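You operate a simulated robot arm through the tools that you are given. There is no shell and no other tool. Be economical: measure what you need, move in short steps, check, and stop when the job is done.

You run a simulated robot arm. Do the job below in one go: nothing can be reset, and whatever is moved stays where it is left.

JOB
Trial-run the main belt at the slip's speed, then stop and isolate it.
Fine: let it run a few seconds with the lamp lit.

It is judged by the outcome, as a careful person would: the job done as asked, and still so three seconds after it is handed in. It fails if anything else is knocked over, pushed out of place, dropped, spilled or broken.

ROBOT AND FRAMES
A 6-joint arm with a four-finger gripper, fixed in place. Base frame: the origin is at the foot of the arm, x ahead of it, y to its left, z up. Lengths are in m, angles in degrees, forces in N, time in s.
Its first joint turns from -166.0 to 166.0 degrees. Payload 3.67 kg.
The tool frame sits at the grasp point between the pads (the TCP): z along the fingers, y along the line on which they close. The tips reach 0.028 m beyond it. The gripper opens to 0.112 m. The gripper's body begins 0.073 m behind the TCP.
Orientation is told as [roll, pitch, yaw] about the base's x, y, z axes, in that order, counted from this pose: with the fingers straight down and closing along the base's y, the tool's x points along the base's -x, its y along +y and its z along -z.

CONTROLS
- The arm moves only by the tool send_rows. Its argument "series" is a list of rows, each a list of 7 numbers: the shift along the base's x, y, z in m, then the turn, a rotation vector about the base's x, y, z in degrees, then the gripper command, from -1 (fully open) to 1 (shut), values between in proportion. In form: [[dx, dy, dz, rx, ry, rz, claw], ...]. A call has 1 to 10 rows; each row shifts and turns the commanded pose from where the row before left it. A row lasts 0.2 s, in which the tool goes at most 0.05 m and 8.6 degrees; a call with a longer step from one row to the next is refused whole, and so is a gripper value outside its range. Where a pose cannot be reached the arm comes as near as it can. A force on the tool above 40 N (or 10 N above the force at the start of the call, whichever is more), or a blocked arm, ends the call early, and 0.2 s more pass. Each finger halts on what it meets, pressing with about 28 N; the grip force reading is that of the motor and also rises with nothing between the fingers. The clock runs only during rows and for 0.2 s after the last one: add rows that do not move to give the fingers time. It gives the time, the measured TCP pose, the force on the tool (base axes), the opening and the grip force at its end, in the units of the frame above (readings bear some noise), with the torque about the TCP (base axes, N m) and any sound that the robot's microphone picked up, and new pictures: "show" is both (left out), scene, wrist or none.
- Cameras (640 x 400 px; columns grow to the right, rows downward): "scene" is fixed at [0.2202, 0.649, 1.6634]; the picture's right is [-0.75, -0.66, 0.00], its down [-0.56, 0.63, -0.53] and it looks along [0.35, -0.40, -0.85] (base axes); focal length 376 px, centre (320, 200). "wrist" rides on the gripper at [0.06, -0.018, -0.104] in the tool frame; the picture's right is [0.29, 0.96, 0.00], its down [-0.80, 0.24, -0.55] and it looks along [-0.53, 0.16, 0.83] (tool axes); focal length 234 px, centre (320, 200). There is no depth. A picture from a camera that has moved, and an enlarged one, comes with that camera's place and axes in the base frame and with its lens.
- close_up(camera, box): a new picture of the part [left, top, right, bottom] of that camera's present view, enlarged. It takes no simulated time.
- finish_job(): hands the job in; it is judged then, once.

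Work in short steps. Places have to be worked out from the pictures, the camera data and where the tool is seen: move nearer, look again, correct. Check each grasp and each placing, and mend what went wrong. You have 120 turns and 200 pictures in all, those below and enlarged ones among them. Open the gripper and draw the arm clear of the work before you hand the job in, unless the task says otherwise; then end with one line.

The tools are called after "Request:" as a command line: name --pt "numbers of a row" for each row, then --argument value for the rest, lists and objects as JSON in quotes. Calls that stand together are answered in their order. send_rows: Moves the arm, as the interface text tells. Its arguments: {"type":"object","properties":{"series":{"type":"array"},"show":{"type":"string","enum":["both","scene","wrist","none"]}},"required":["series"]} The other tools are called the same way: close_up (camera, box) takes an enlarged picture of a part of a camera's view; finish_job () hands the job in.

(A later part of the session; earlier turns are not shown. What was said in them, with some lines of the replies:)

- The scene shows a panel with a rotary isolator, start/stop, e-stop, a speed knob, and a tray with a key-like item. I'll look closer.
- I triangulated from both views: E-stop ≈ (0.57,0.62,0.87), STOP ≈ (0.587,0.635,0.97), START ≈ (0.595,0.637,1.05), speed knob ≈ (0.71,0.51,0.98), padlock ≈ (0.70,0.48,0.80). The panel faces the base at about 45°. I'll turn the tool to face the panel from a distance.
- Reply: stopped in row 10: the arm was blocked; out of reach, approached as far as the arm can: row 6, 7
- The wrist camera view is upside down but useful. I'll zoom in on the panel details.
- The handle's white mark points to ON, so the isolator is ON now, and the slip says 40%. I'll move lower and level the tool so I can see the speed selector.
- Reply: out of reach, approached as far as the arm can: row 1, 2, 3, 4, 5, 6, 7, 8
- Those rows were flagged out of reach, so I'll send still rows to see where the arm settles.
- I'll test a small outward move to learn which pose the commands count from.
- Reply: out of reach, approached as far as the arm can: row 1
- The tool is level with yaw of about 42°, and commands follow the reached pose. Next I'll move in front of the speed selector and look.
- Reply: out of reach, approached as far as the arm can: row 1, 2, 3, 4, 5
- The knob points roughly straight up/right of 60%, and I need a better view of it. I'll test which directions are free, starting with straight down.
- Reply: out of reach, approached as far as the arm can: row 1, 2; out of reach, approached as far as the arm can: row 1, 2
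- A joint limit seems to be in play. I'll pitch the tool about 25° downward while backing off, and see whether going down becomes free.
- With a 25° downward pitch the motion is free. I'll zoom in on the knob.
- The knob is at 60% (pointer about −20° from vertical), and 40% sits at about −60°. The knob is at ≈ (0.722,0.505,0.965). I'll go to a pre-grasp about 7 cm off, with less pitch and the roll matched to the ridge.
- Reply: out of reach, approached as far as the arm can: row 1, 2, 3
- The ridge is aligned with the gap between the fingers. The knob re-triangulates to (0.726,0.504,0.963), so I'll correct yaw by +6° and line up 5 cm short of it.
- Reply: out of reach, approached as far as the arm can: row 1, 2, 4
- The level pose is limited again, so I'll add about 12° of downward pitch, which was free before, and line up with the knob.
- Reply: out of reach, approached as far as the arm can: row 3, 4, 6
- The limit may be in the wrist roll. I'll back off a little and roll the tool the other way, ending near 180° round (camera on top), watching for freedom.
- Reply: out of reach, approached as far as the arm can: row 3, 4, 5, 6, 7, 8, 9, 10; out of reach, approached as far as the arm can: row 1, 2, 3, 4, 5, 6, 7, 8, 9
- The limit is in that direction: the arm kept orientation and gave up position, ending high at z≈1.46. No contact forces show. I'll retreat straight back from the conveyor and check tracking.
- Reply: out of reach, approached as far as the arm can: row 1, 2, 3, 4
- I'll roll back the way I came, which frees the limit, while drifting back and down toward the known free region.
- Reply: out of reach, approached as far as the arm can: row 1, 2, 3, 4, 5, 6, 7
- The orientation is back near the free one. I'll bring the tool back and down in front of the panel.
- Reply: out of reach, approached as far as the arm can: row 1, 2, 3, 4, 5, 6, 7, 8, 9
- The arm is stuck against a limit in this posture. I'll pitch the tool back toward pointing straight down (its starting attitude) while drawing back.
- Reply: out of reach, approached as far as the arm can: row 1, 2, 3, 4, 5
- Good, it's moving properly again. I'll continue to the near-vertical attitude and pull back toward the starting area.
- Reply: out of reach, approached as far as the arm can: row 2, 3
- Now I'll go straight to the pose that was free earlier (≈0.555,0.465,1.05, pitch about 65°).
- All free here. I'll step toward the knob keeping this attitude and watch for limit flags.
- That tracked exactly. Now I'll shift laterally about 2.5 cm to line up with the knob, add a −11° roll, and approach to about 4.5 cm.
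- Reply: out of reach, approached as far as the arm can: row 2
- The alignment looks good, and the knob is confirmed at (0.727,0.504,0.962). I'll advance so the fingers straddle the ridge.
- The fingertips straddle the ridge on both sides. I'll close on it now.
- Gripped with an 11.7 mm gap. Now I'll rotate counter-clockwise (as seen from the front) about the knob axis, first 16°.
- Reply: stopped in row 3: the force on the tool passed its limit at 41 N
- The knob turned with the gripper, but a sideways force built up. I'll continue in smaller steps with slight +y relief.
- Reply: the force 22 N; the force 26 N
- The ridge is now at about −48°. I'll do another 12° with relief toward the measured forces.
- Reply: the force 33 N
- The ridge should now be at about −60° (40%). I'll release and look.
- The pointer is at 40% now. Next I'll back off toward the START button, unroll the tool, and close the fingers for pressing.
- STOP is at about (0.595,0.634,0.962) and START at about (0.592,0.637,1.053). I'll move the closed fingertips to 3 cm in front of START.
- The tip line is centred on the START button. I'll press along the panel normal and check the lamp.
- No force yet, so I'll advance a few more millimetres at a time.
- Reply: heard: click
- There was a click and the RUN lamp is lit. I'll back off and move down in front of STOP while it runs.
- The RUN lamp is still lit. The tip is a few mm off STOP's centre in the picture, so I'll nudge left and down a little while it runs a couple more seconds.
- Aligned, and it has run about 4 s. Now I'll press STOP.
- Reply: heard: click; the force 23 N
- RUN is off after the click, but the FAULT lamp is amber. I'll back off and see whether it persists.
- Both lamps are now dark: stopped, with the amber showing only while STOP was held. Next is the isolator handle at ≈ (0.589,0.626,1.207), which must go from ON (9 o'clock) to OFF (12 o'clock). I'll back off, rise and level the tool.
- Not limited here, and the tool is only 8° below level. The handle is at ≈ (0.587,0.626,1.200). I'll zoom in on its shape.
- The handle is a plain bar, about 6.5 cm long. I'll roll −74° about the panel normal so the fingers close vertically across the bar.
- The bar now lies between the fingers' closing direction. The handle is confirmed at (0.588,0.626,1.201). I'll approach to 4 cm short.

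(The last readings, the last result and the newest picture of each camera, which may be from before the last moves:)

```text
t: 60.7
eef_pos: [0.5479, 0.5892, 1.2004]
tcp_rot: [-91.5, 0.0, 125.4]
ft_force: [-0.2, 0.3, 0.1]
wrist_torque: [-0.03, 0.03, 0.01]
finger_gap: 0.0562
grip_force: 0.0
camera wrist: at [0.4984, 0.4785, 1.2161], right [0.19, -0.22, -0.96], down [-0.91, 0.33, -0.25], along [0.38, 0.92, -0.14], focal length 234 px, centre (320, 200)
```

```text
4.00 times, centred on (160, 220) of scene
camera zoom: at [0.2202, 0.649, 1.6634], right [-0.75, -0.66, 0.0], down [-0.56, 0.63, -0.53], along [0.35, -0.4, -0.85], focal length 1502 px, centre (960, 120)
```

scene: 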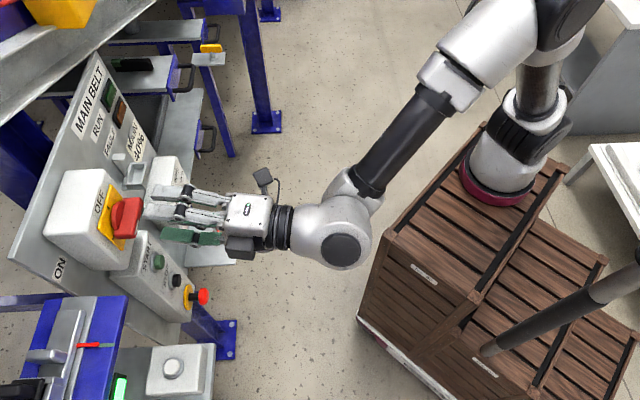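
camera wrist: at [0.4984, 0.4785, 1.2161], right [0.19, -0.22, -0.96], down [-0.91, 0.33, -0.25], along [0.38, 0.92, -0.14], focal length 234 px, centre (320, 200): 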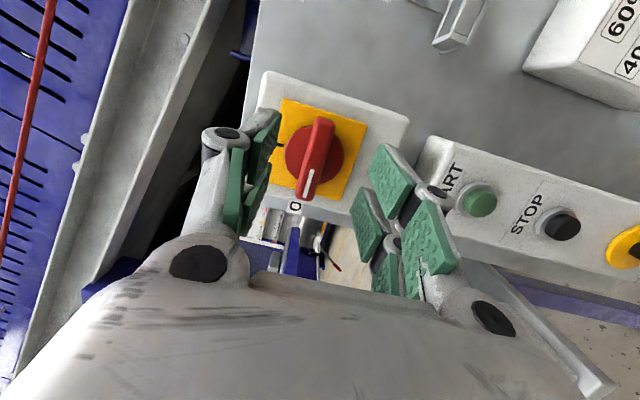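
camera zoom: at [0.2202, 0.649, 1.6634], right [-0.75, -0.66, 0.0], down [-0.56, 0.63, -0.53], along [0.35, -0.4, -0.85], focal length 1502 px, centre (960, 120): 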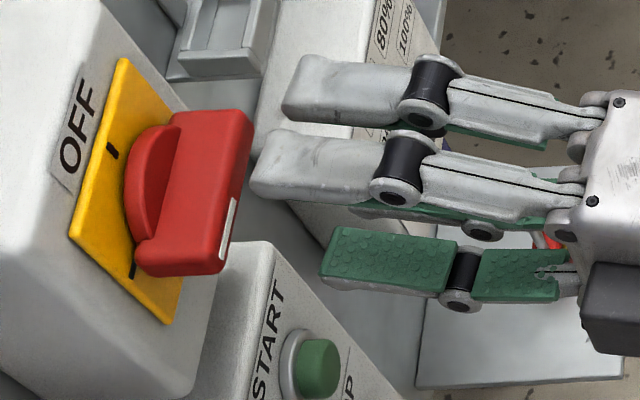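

Everything is lined up. I'll advance 4 cm so the fingers straddle the bar, then close.

Request:
send_rows --pt "0.0099 0.0096 0.001 0 0 0 0" --pt "0.0099 0.0096 0.001 0 0 0 0" --pt "0.0099 0.0096 0 0 0 0 0" --pt "0 0 0 0 0 0 0" --show "wrist"

Request:
close_up --camera "scene" --box '[80, 170, 240, 270]'

```text
t: 61.7
eef_pos: [0.5768, 0.618, 1.2029]
tcp_rot: [-91.6, 0.0, 125.4]
ft_force: [0.4, 0.3, 0.1]
wrist_torque: [0.01, 0.01, -0.01]
finger_gap: 0.0559
grip_force: 0.0
camera wrist: at [0.5271, 0.508, 1.2183], right [0.19, -0.22, -0.96], down [-0.91, 0.33, -0.25], along [0.38, 0.92, -0.14], focal length 234 px, centre (320, 200)
```

wrist: 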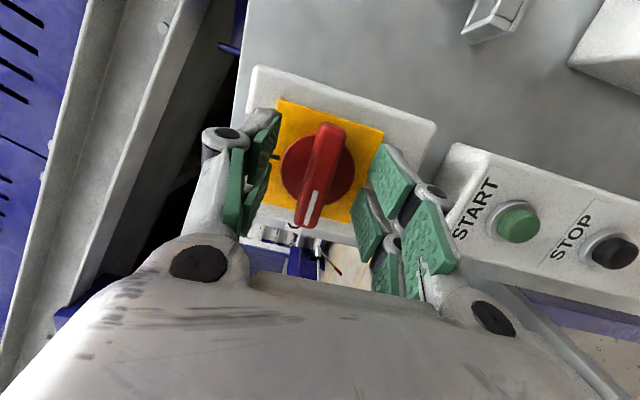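

```text
4.00 times, centred on (160, 220) of scene
camera zoom: at [0.2202, 0.649, 1.6634], right [-0.75, -0.66, 0.0], down [-0.56, 0.63, -0.53], along [0.35, -0.4, -0.85], focal length 1502 px, centre (960, 120)
```

zoom: 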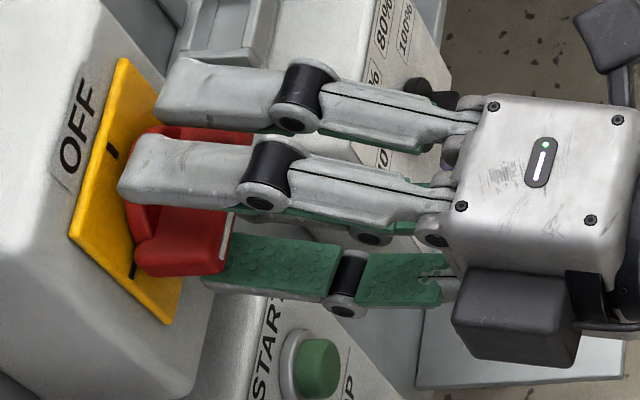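

The bar is straddled. Closing now.

Request:
send_rows --pt "0 0 0 0 0 0 0.5" --pt "0 0 0 0 0 0 1" --pt "0 0 0 0 0 0 1" --show "wrist"

```text
t: 62.5
eef_pos: [0.5764, 0.6182, 1.2018]
tcp_rot: [-91.6, 0.0, 125.4]
ft_force: [0.1, -0.5, 0.7]
wrist_torque: [-0.25, 0.26, -0.06]
finger_gap: 0.0149
grip_force: 45.0
camera wrist: at [0.527, 0.5079, 1.2182], right [0.19, -0.22, -0.96], down [-0.91, 0.33, -0.25], along [0.38, 0.92, -0.14], focal length 234 px, centre (320, 200)
```

wrist: 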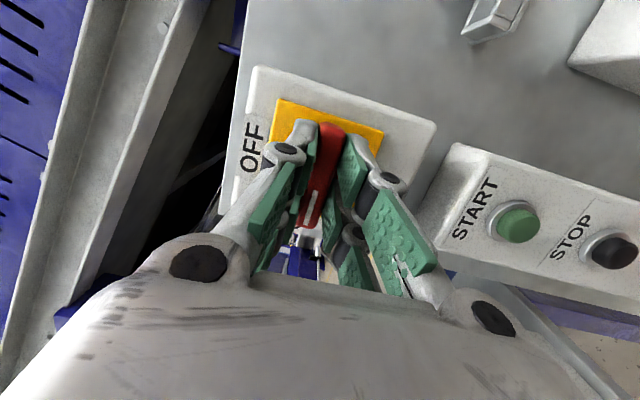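

Gripped with a 15 mm gap. I'll start turning clockwise (as seen from the front) about the panel normal in small steps.

Request:
send_rows --pt "0 0 0 3.6 3.5 0 1" --pt "0 0 0 3.6 3.5 0 1" --pt "0 0 0 3.6 3.5 0 1" --pt "0 0 0 0 0 0 1" --show "none"

```text
t: 63.5
eef_pos: [0.5759, 0.6183, 1.2021]
tcp_rot: [-89.1, -14.7, 125.2]
ft_force: [-21.4, -5.2, -7.5]
wrist_torque: [-0.44, 0.31, 0.14]
finger_gap: 0.015
grip_force: 45.7
```

Request:
send_rows --pt "-0.0012 -0.0003 -0.0004 0 0 0 1" --pt "0 0 0 3.6 3.5 0 1" --pt "0 0 0 3.6 3.5 0 1" --pt "0 0 0 3.6 3.5 0 1" --pt "0 0 0 0 0 0 1" --show "none"

```text
t: 64.7
eef_pos: [0.5755, 0.6186, 1.2026]
tcp_rot: [-86.2, -29.7, 124.1]
ft_force: [-20.2, 6.4, -16.3]
wrist_torque: [-0.83, 0.89, 0.22]
finger_gap: 0.0148
grip_force: 44.9
```

Request:
send_rows --pt "-0.0012 0.0003 -0.001 0 0 0 1" --pt "0 0 0 3.6 3.5 0 1" --pt "0 0 0 3.6 3.5 0 1" --pt "0 0 0 3.6 3.5 0 1" --pt "0 0 0 0 0 0 1" --show "both"

```text
t: 65.9
eef_pos: [0.5756, 0.6193, 1.2024]
tcp_rot: [-82.6, -44.5, 121.8]
ft_force: [-10.6, 16.2, -9.8]
wrist_torque: [-0.65, 0.61, 0.61]
finger_gap: 0.0148
grip_force: 45.4
camera wrist: at [0.5254, 0.5097, 1.1827], right [-0.35, 0.33, -0.88], down [-0.85, 0.28, 0.44], along [0.39, 0.9, 0.18], focal length 234 px, centre (320, 200)
```

scene: 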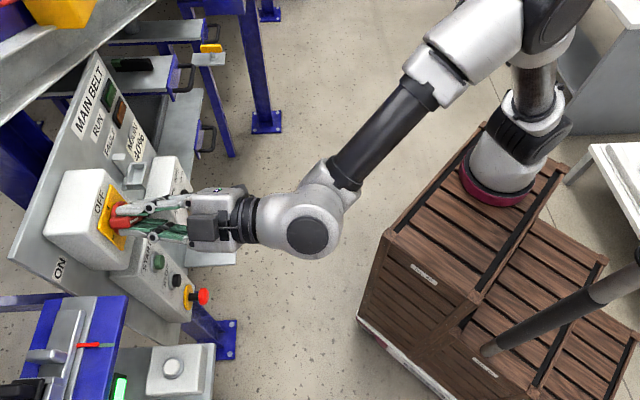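
wrist: 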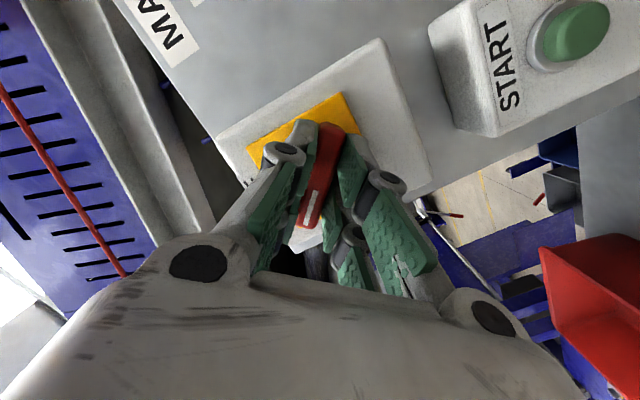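

It's turning cleanly, about 45° so far. I'll continue with relief.

Request:
send_rows --pt "-0.0006 0.001 -0.0006 0 0 0 1" --pt "0 0 0 3.6 3.5 0 1" --pt "0 0 0 3.6 3.5 0 1" --pt "0 0 0 3.6 3.5 0 1" --pt "0 0 0 0 0 0 1" --show "none"

Request:
send_rows --pt "0 0 0 3.6 3.5 0 1" --pt "0 0 0 3.6 3.5 0 1" --pt "0 0 0 0 0 0 1" --show "none"

```text
t: 67.1
eef_pos: [0.5766, 0.6188, 1.2017]
tcp_rot: [-76.6, -59.1, 116.8]
ft_force: [-9.0, 1.8, -1.1]
wrist_torque: [-0.71, 0.71, 0.42]
finger_gap: 0.0152
grip_force: 44.7
```

```text
t: 67.9
eef_pos: [0.5755, 0.6179, 1.2016]
tcp_rot: [-68.5, -68.5, 109.7]
ft_force: [-0.8, 9.8, 3.8]
wrist_torque: [-0.09, 0.13, 0.87]
finger_gap: 0.0153
grip_force: 44.9
```

About 70° so far. Now the last 20°.

Request:
send_rows --pt "0 0.0005 0.0003 3.6 3.5 0 1" --pt "0 0 0 3.6 3.5 0 1" --pt "0 0 0 3.6 3.5 0 1" --pt "0 0 0 3.6 3.5 0 1" --pt "0 0 0 0 0 0 1" --show "both"

```text
t: 69.1
eef_pos: [0.5757, 0.6203, 1.2024]
tcp_rot: [1.1, -81.2, 41.5]
ft_force: [0.3, 4.5, 4.9]
wrist_torque: [0.04, -0.07, 0.8]
finger_gap: 0.0149
grip_force: 45.4
camera wrist: at [0.5064, 0.5293, 1.1592], right [-0.68, 0.67, -0.28], down [-0.47, -0.11, 0.87], along [0.56, 0.73, 0.4], focal length 234 px, centre (320, 200)
```

scene: 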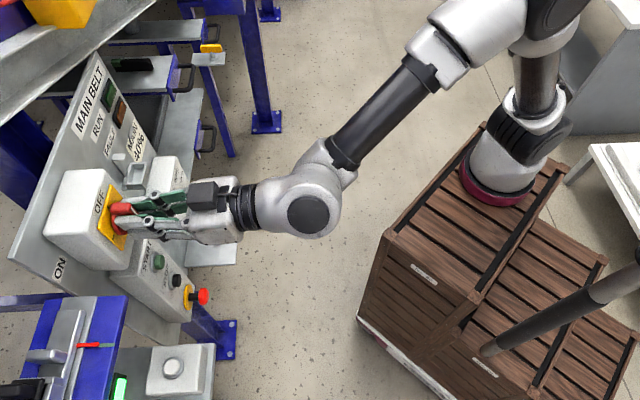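
wrist: 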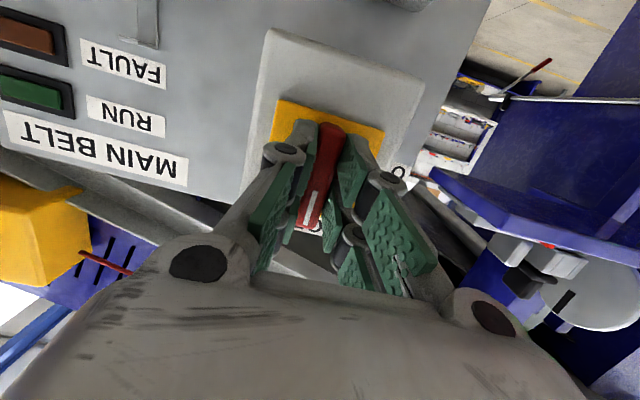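

The handle is vertical now. I'll release, back away straight out, and inspect.

Request:
send_rows --pt "0 0 0 0 0 0 0.5" --pt "0 0 0 0 0 0 0" --pt "0 0 0 0 0 0 0" --pt "-0.015 -0.0145 0 0 0 0 0" --pt "-0.02 -0.0195 0 0 0 0 0" --pt "-0.025 -0.024 0 0 0 0 0" --pt "-0.025 -0.024 0 0 0 0 0" --pt "0 0 0 0 0 0 0"

Request:
close_up --camera "wrist" --box '[200, 50, 440, 250]'

Request:
close_up --camera "scene" --box '[40, 60, 260, 310]'

```text
t: 70.9
eef_pos: [0.4887, 0.5374, 1.2048]
tcp_rot: [0.8, -81.1, 41.9]
ft_force: [0.1, -0.1, 0.1]
wrist_torque: [-0.02, 0.01, -0.02]
finger_gap: 0.0561
grip_force: 0.0
camera wrist: at [0.4207, 0.4464, 1.1608], right [-0.68, 0.67, -0.28], down [-0.47, -0.11, 0.87], along [0.56, 0.73, 0.4], focal length 234 px, centre (320, 200)
```

scene: 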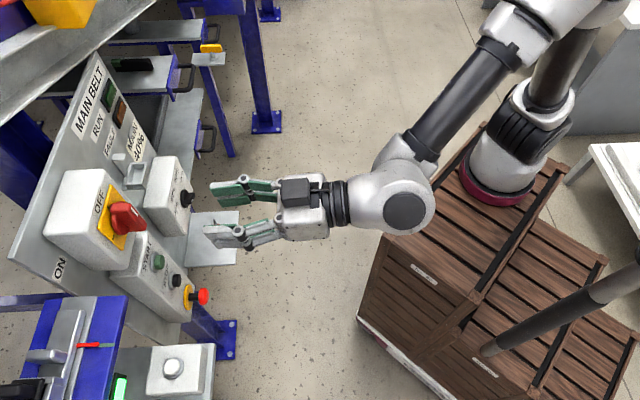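
wrist: 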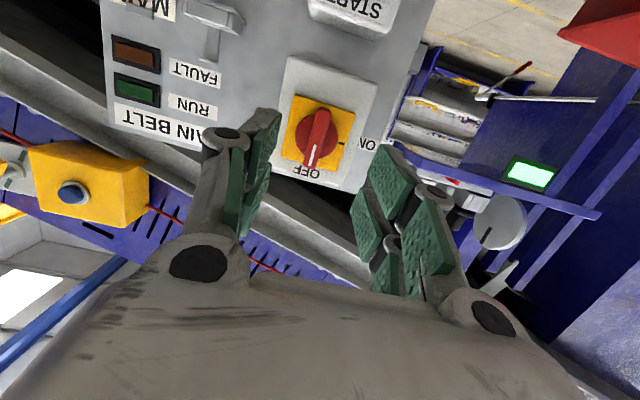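

```text
2.00 times, centred on (320, 150) of wrist
camera zoom: at [0.4207, 0.4464, 1.1608], right [-0.68, 0.67, -0.28], down [-0.47, -0.11, 0.87], along [0.56, 0.73, 0.4], focal length 468 px, centre (320, 300)
```

zoom: 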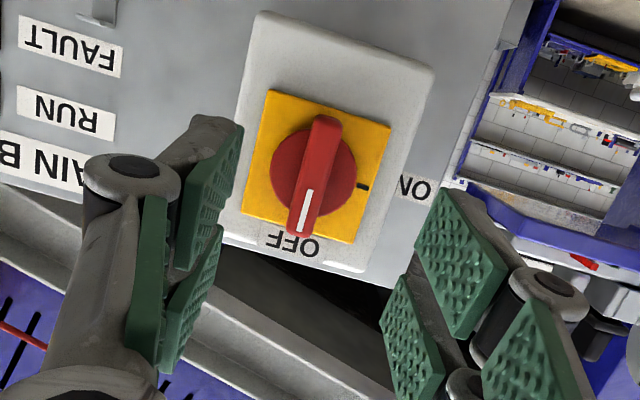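

```text
1.60 times, centred on (150, 185) of scene
camera zoom: at [0.2202, 0.649, 1.6634], right [-0.75, -0.66, 0.0], down [-0.56, 0.63, -0.53], along [0.35, -0.4, -0.85], focal length 601 px, centre (592, 224)
```

zoom: 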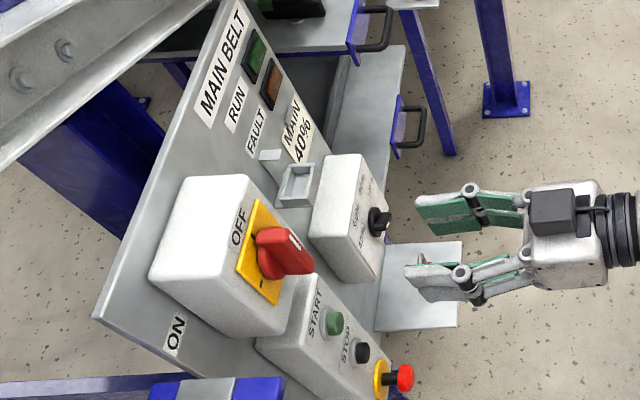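

The handle is at OFF, both lamps are dark, the knob is at 40%, and nothing else has moved. The handle has no padlock hole, so the padlock stays on its shelf. I'll open fully and draw further clear.

Request:
send_rows --pt "-0.02 -0.02 0.02 0 0 0 -0.5" --pt "-0.02 -0.02 0.02 -4 4 0 -1" --pt "-0.02 -0.02 0.02 -5 5 0 -1" --pt "-0.01 -0.01 0.02 -5 5 0 -1" --pt "0 0 0 0 0 0 -1" --pt "0 0 0 0 0 0 -1"

Request:
close_up --camera "scene" --box '[40, 60, 200, 260]'

Request:
close_up --camera "scene" --box '[100, 130, 250, 280]'

```text
t: 72.3
eef_pos: [0.4205, 0.4672, 1.2804]
tcp_rot: [-1.4, -61.3, 44.1]
ft_force: [0.1, -0.4, 0.5]
wrist_torque: [0.03, 0.01, 0.0]
finger_gap: 0.112
grip_force: 0.1
camera wrist: at [0.3465, 0.3718, 1.2782], right [-0.75, 0.61, -0.26], down [-0.25, 0.11, 0.96], along [0.61, 0.79, 0.06], focal length 234 px, centre (320, 200)
```

scene: 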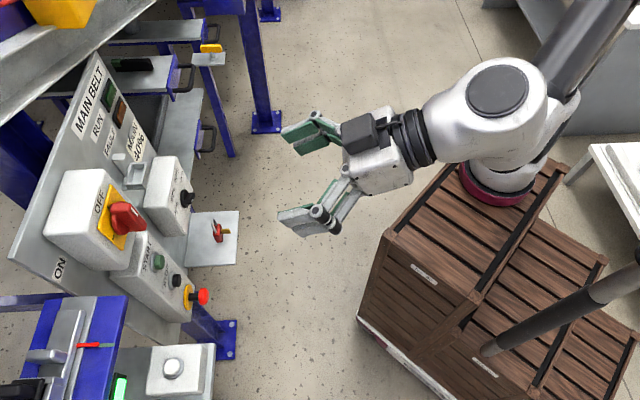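
wrist: 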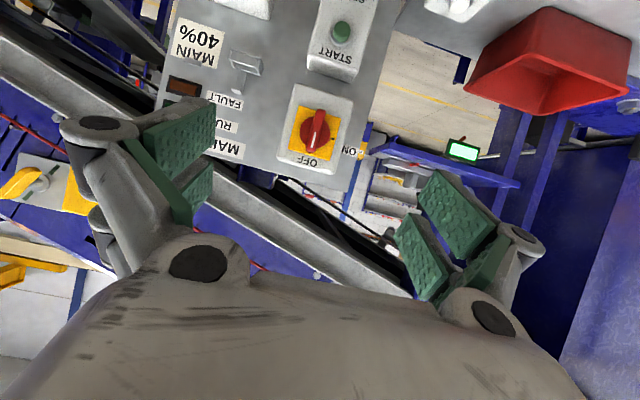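

```text
2.00 times, centred on (120, 160) of scene
camera zoom: at [0.2202, 0.649, 1.6634], right [-0.75, -0.66, 0.0], down [-0.56, 0.63, -0.53], along [0.35, -0.4, -0.85], focal length 751 px, centre (720, 280)
```

zoom: 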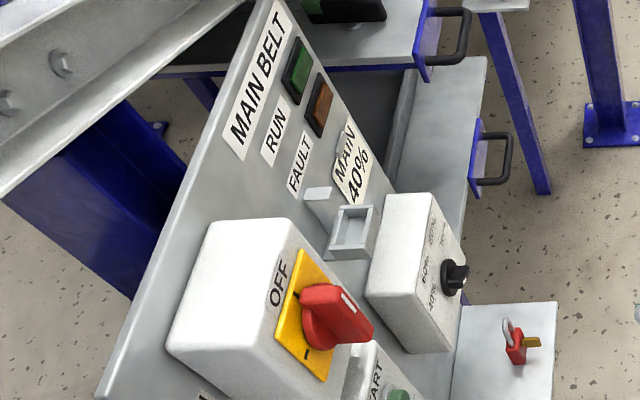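

```text
2.67 times, centred on (175, 205) of scene
camera zoom: at [0.2202, 0.649, 1.6634], right [-0.75, -0.66, 0.0], down [-0.56, 0.63, -0.53], along [0.35, -0.4, -0.85], focal length 1001 px, centre (707, 187)
```

zoom: 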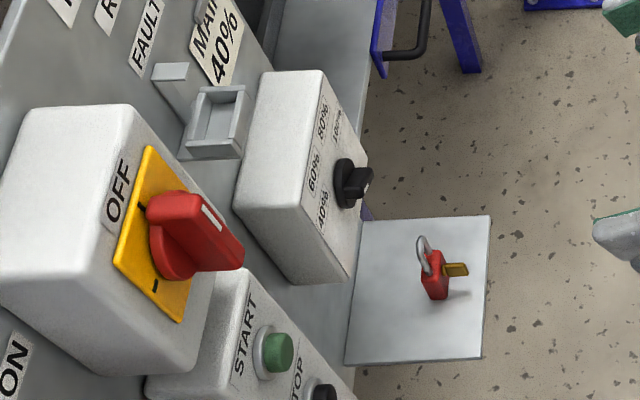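

The arm is clear, the isolator is at OFF, and the rest of the bench looks undisturbed. Handing in.

Request:
finish_job

```text
The job is handed in.
```

The main belt was set to the slip's 40%, ran about 5 to 6 s with the RUN lamp lit, then was stopped and its isolator turned to OFF; the amber FAULT lamp showed when STOP was pressed and was out once I backed off, and the padlock was left unused on its shelf.
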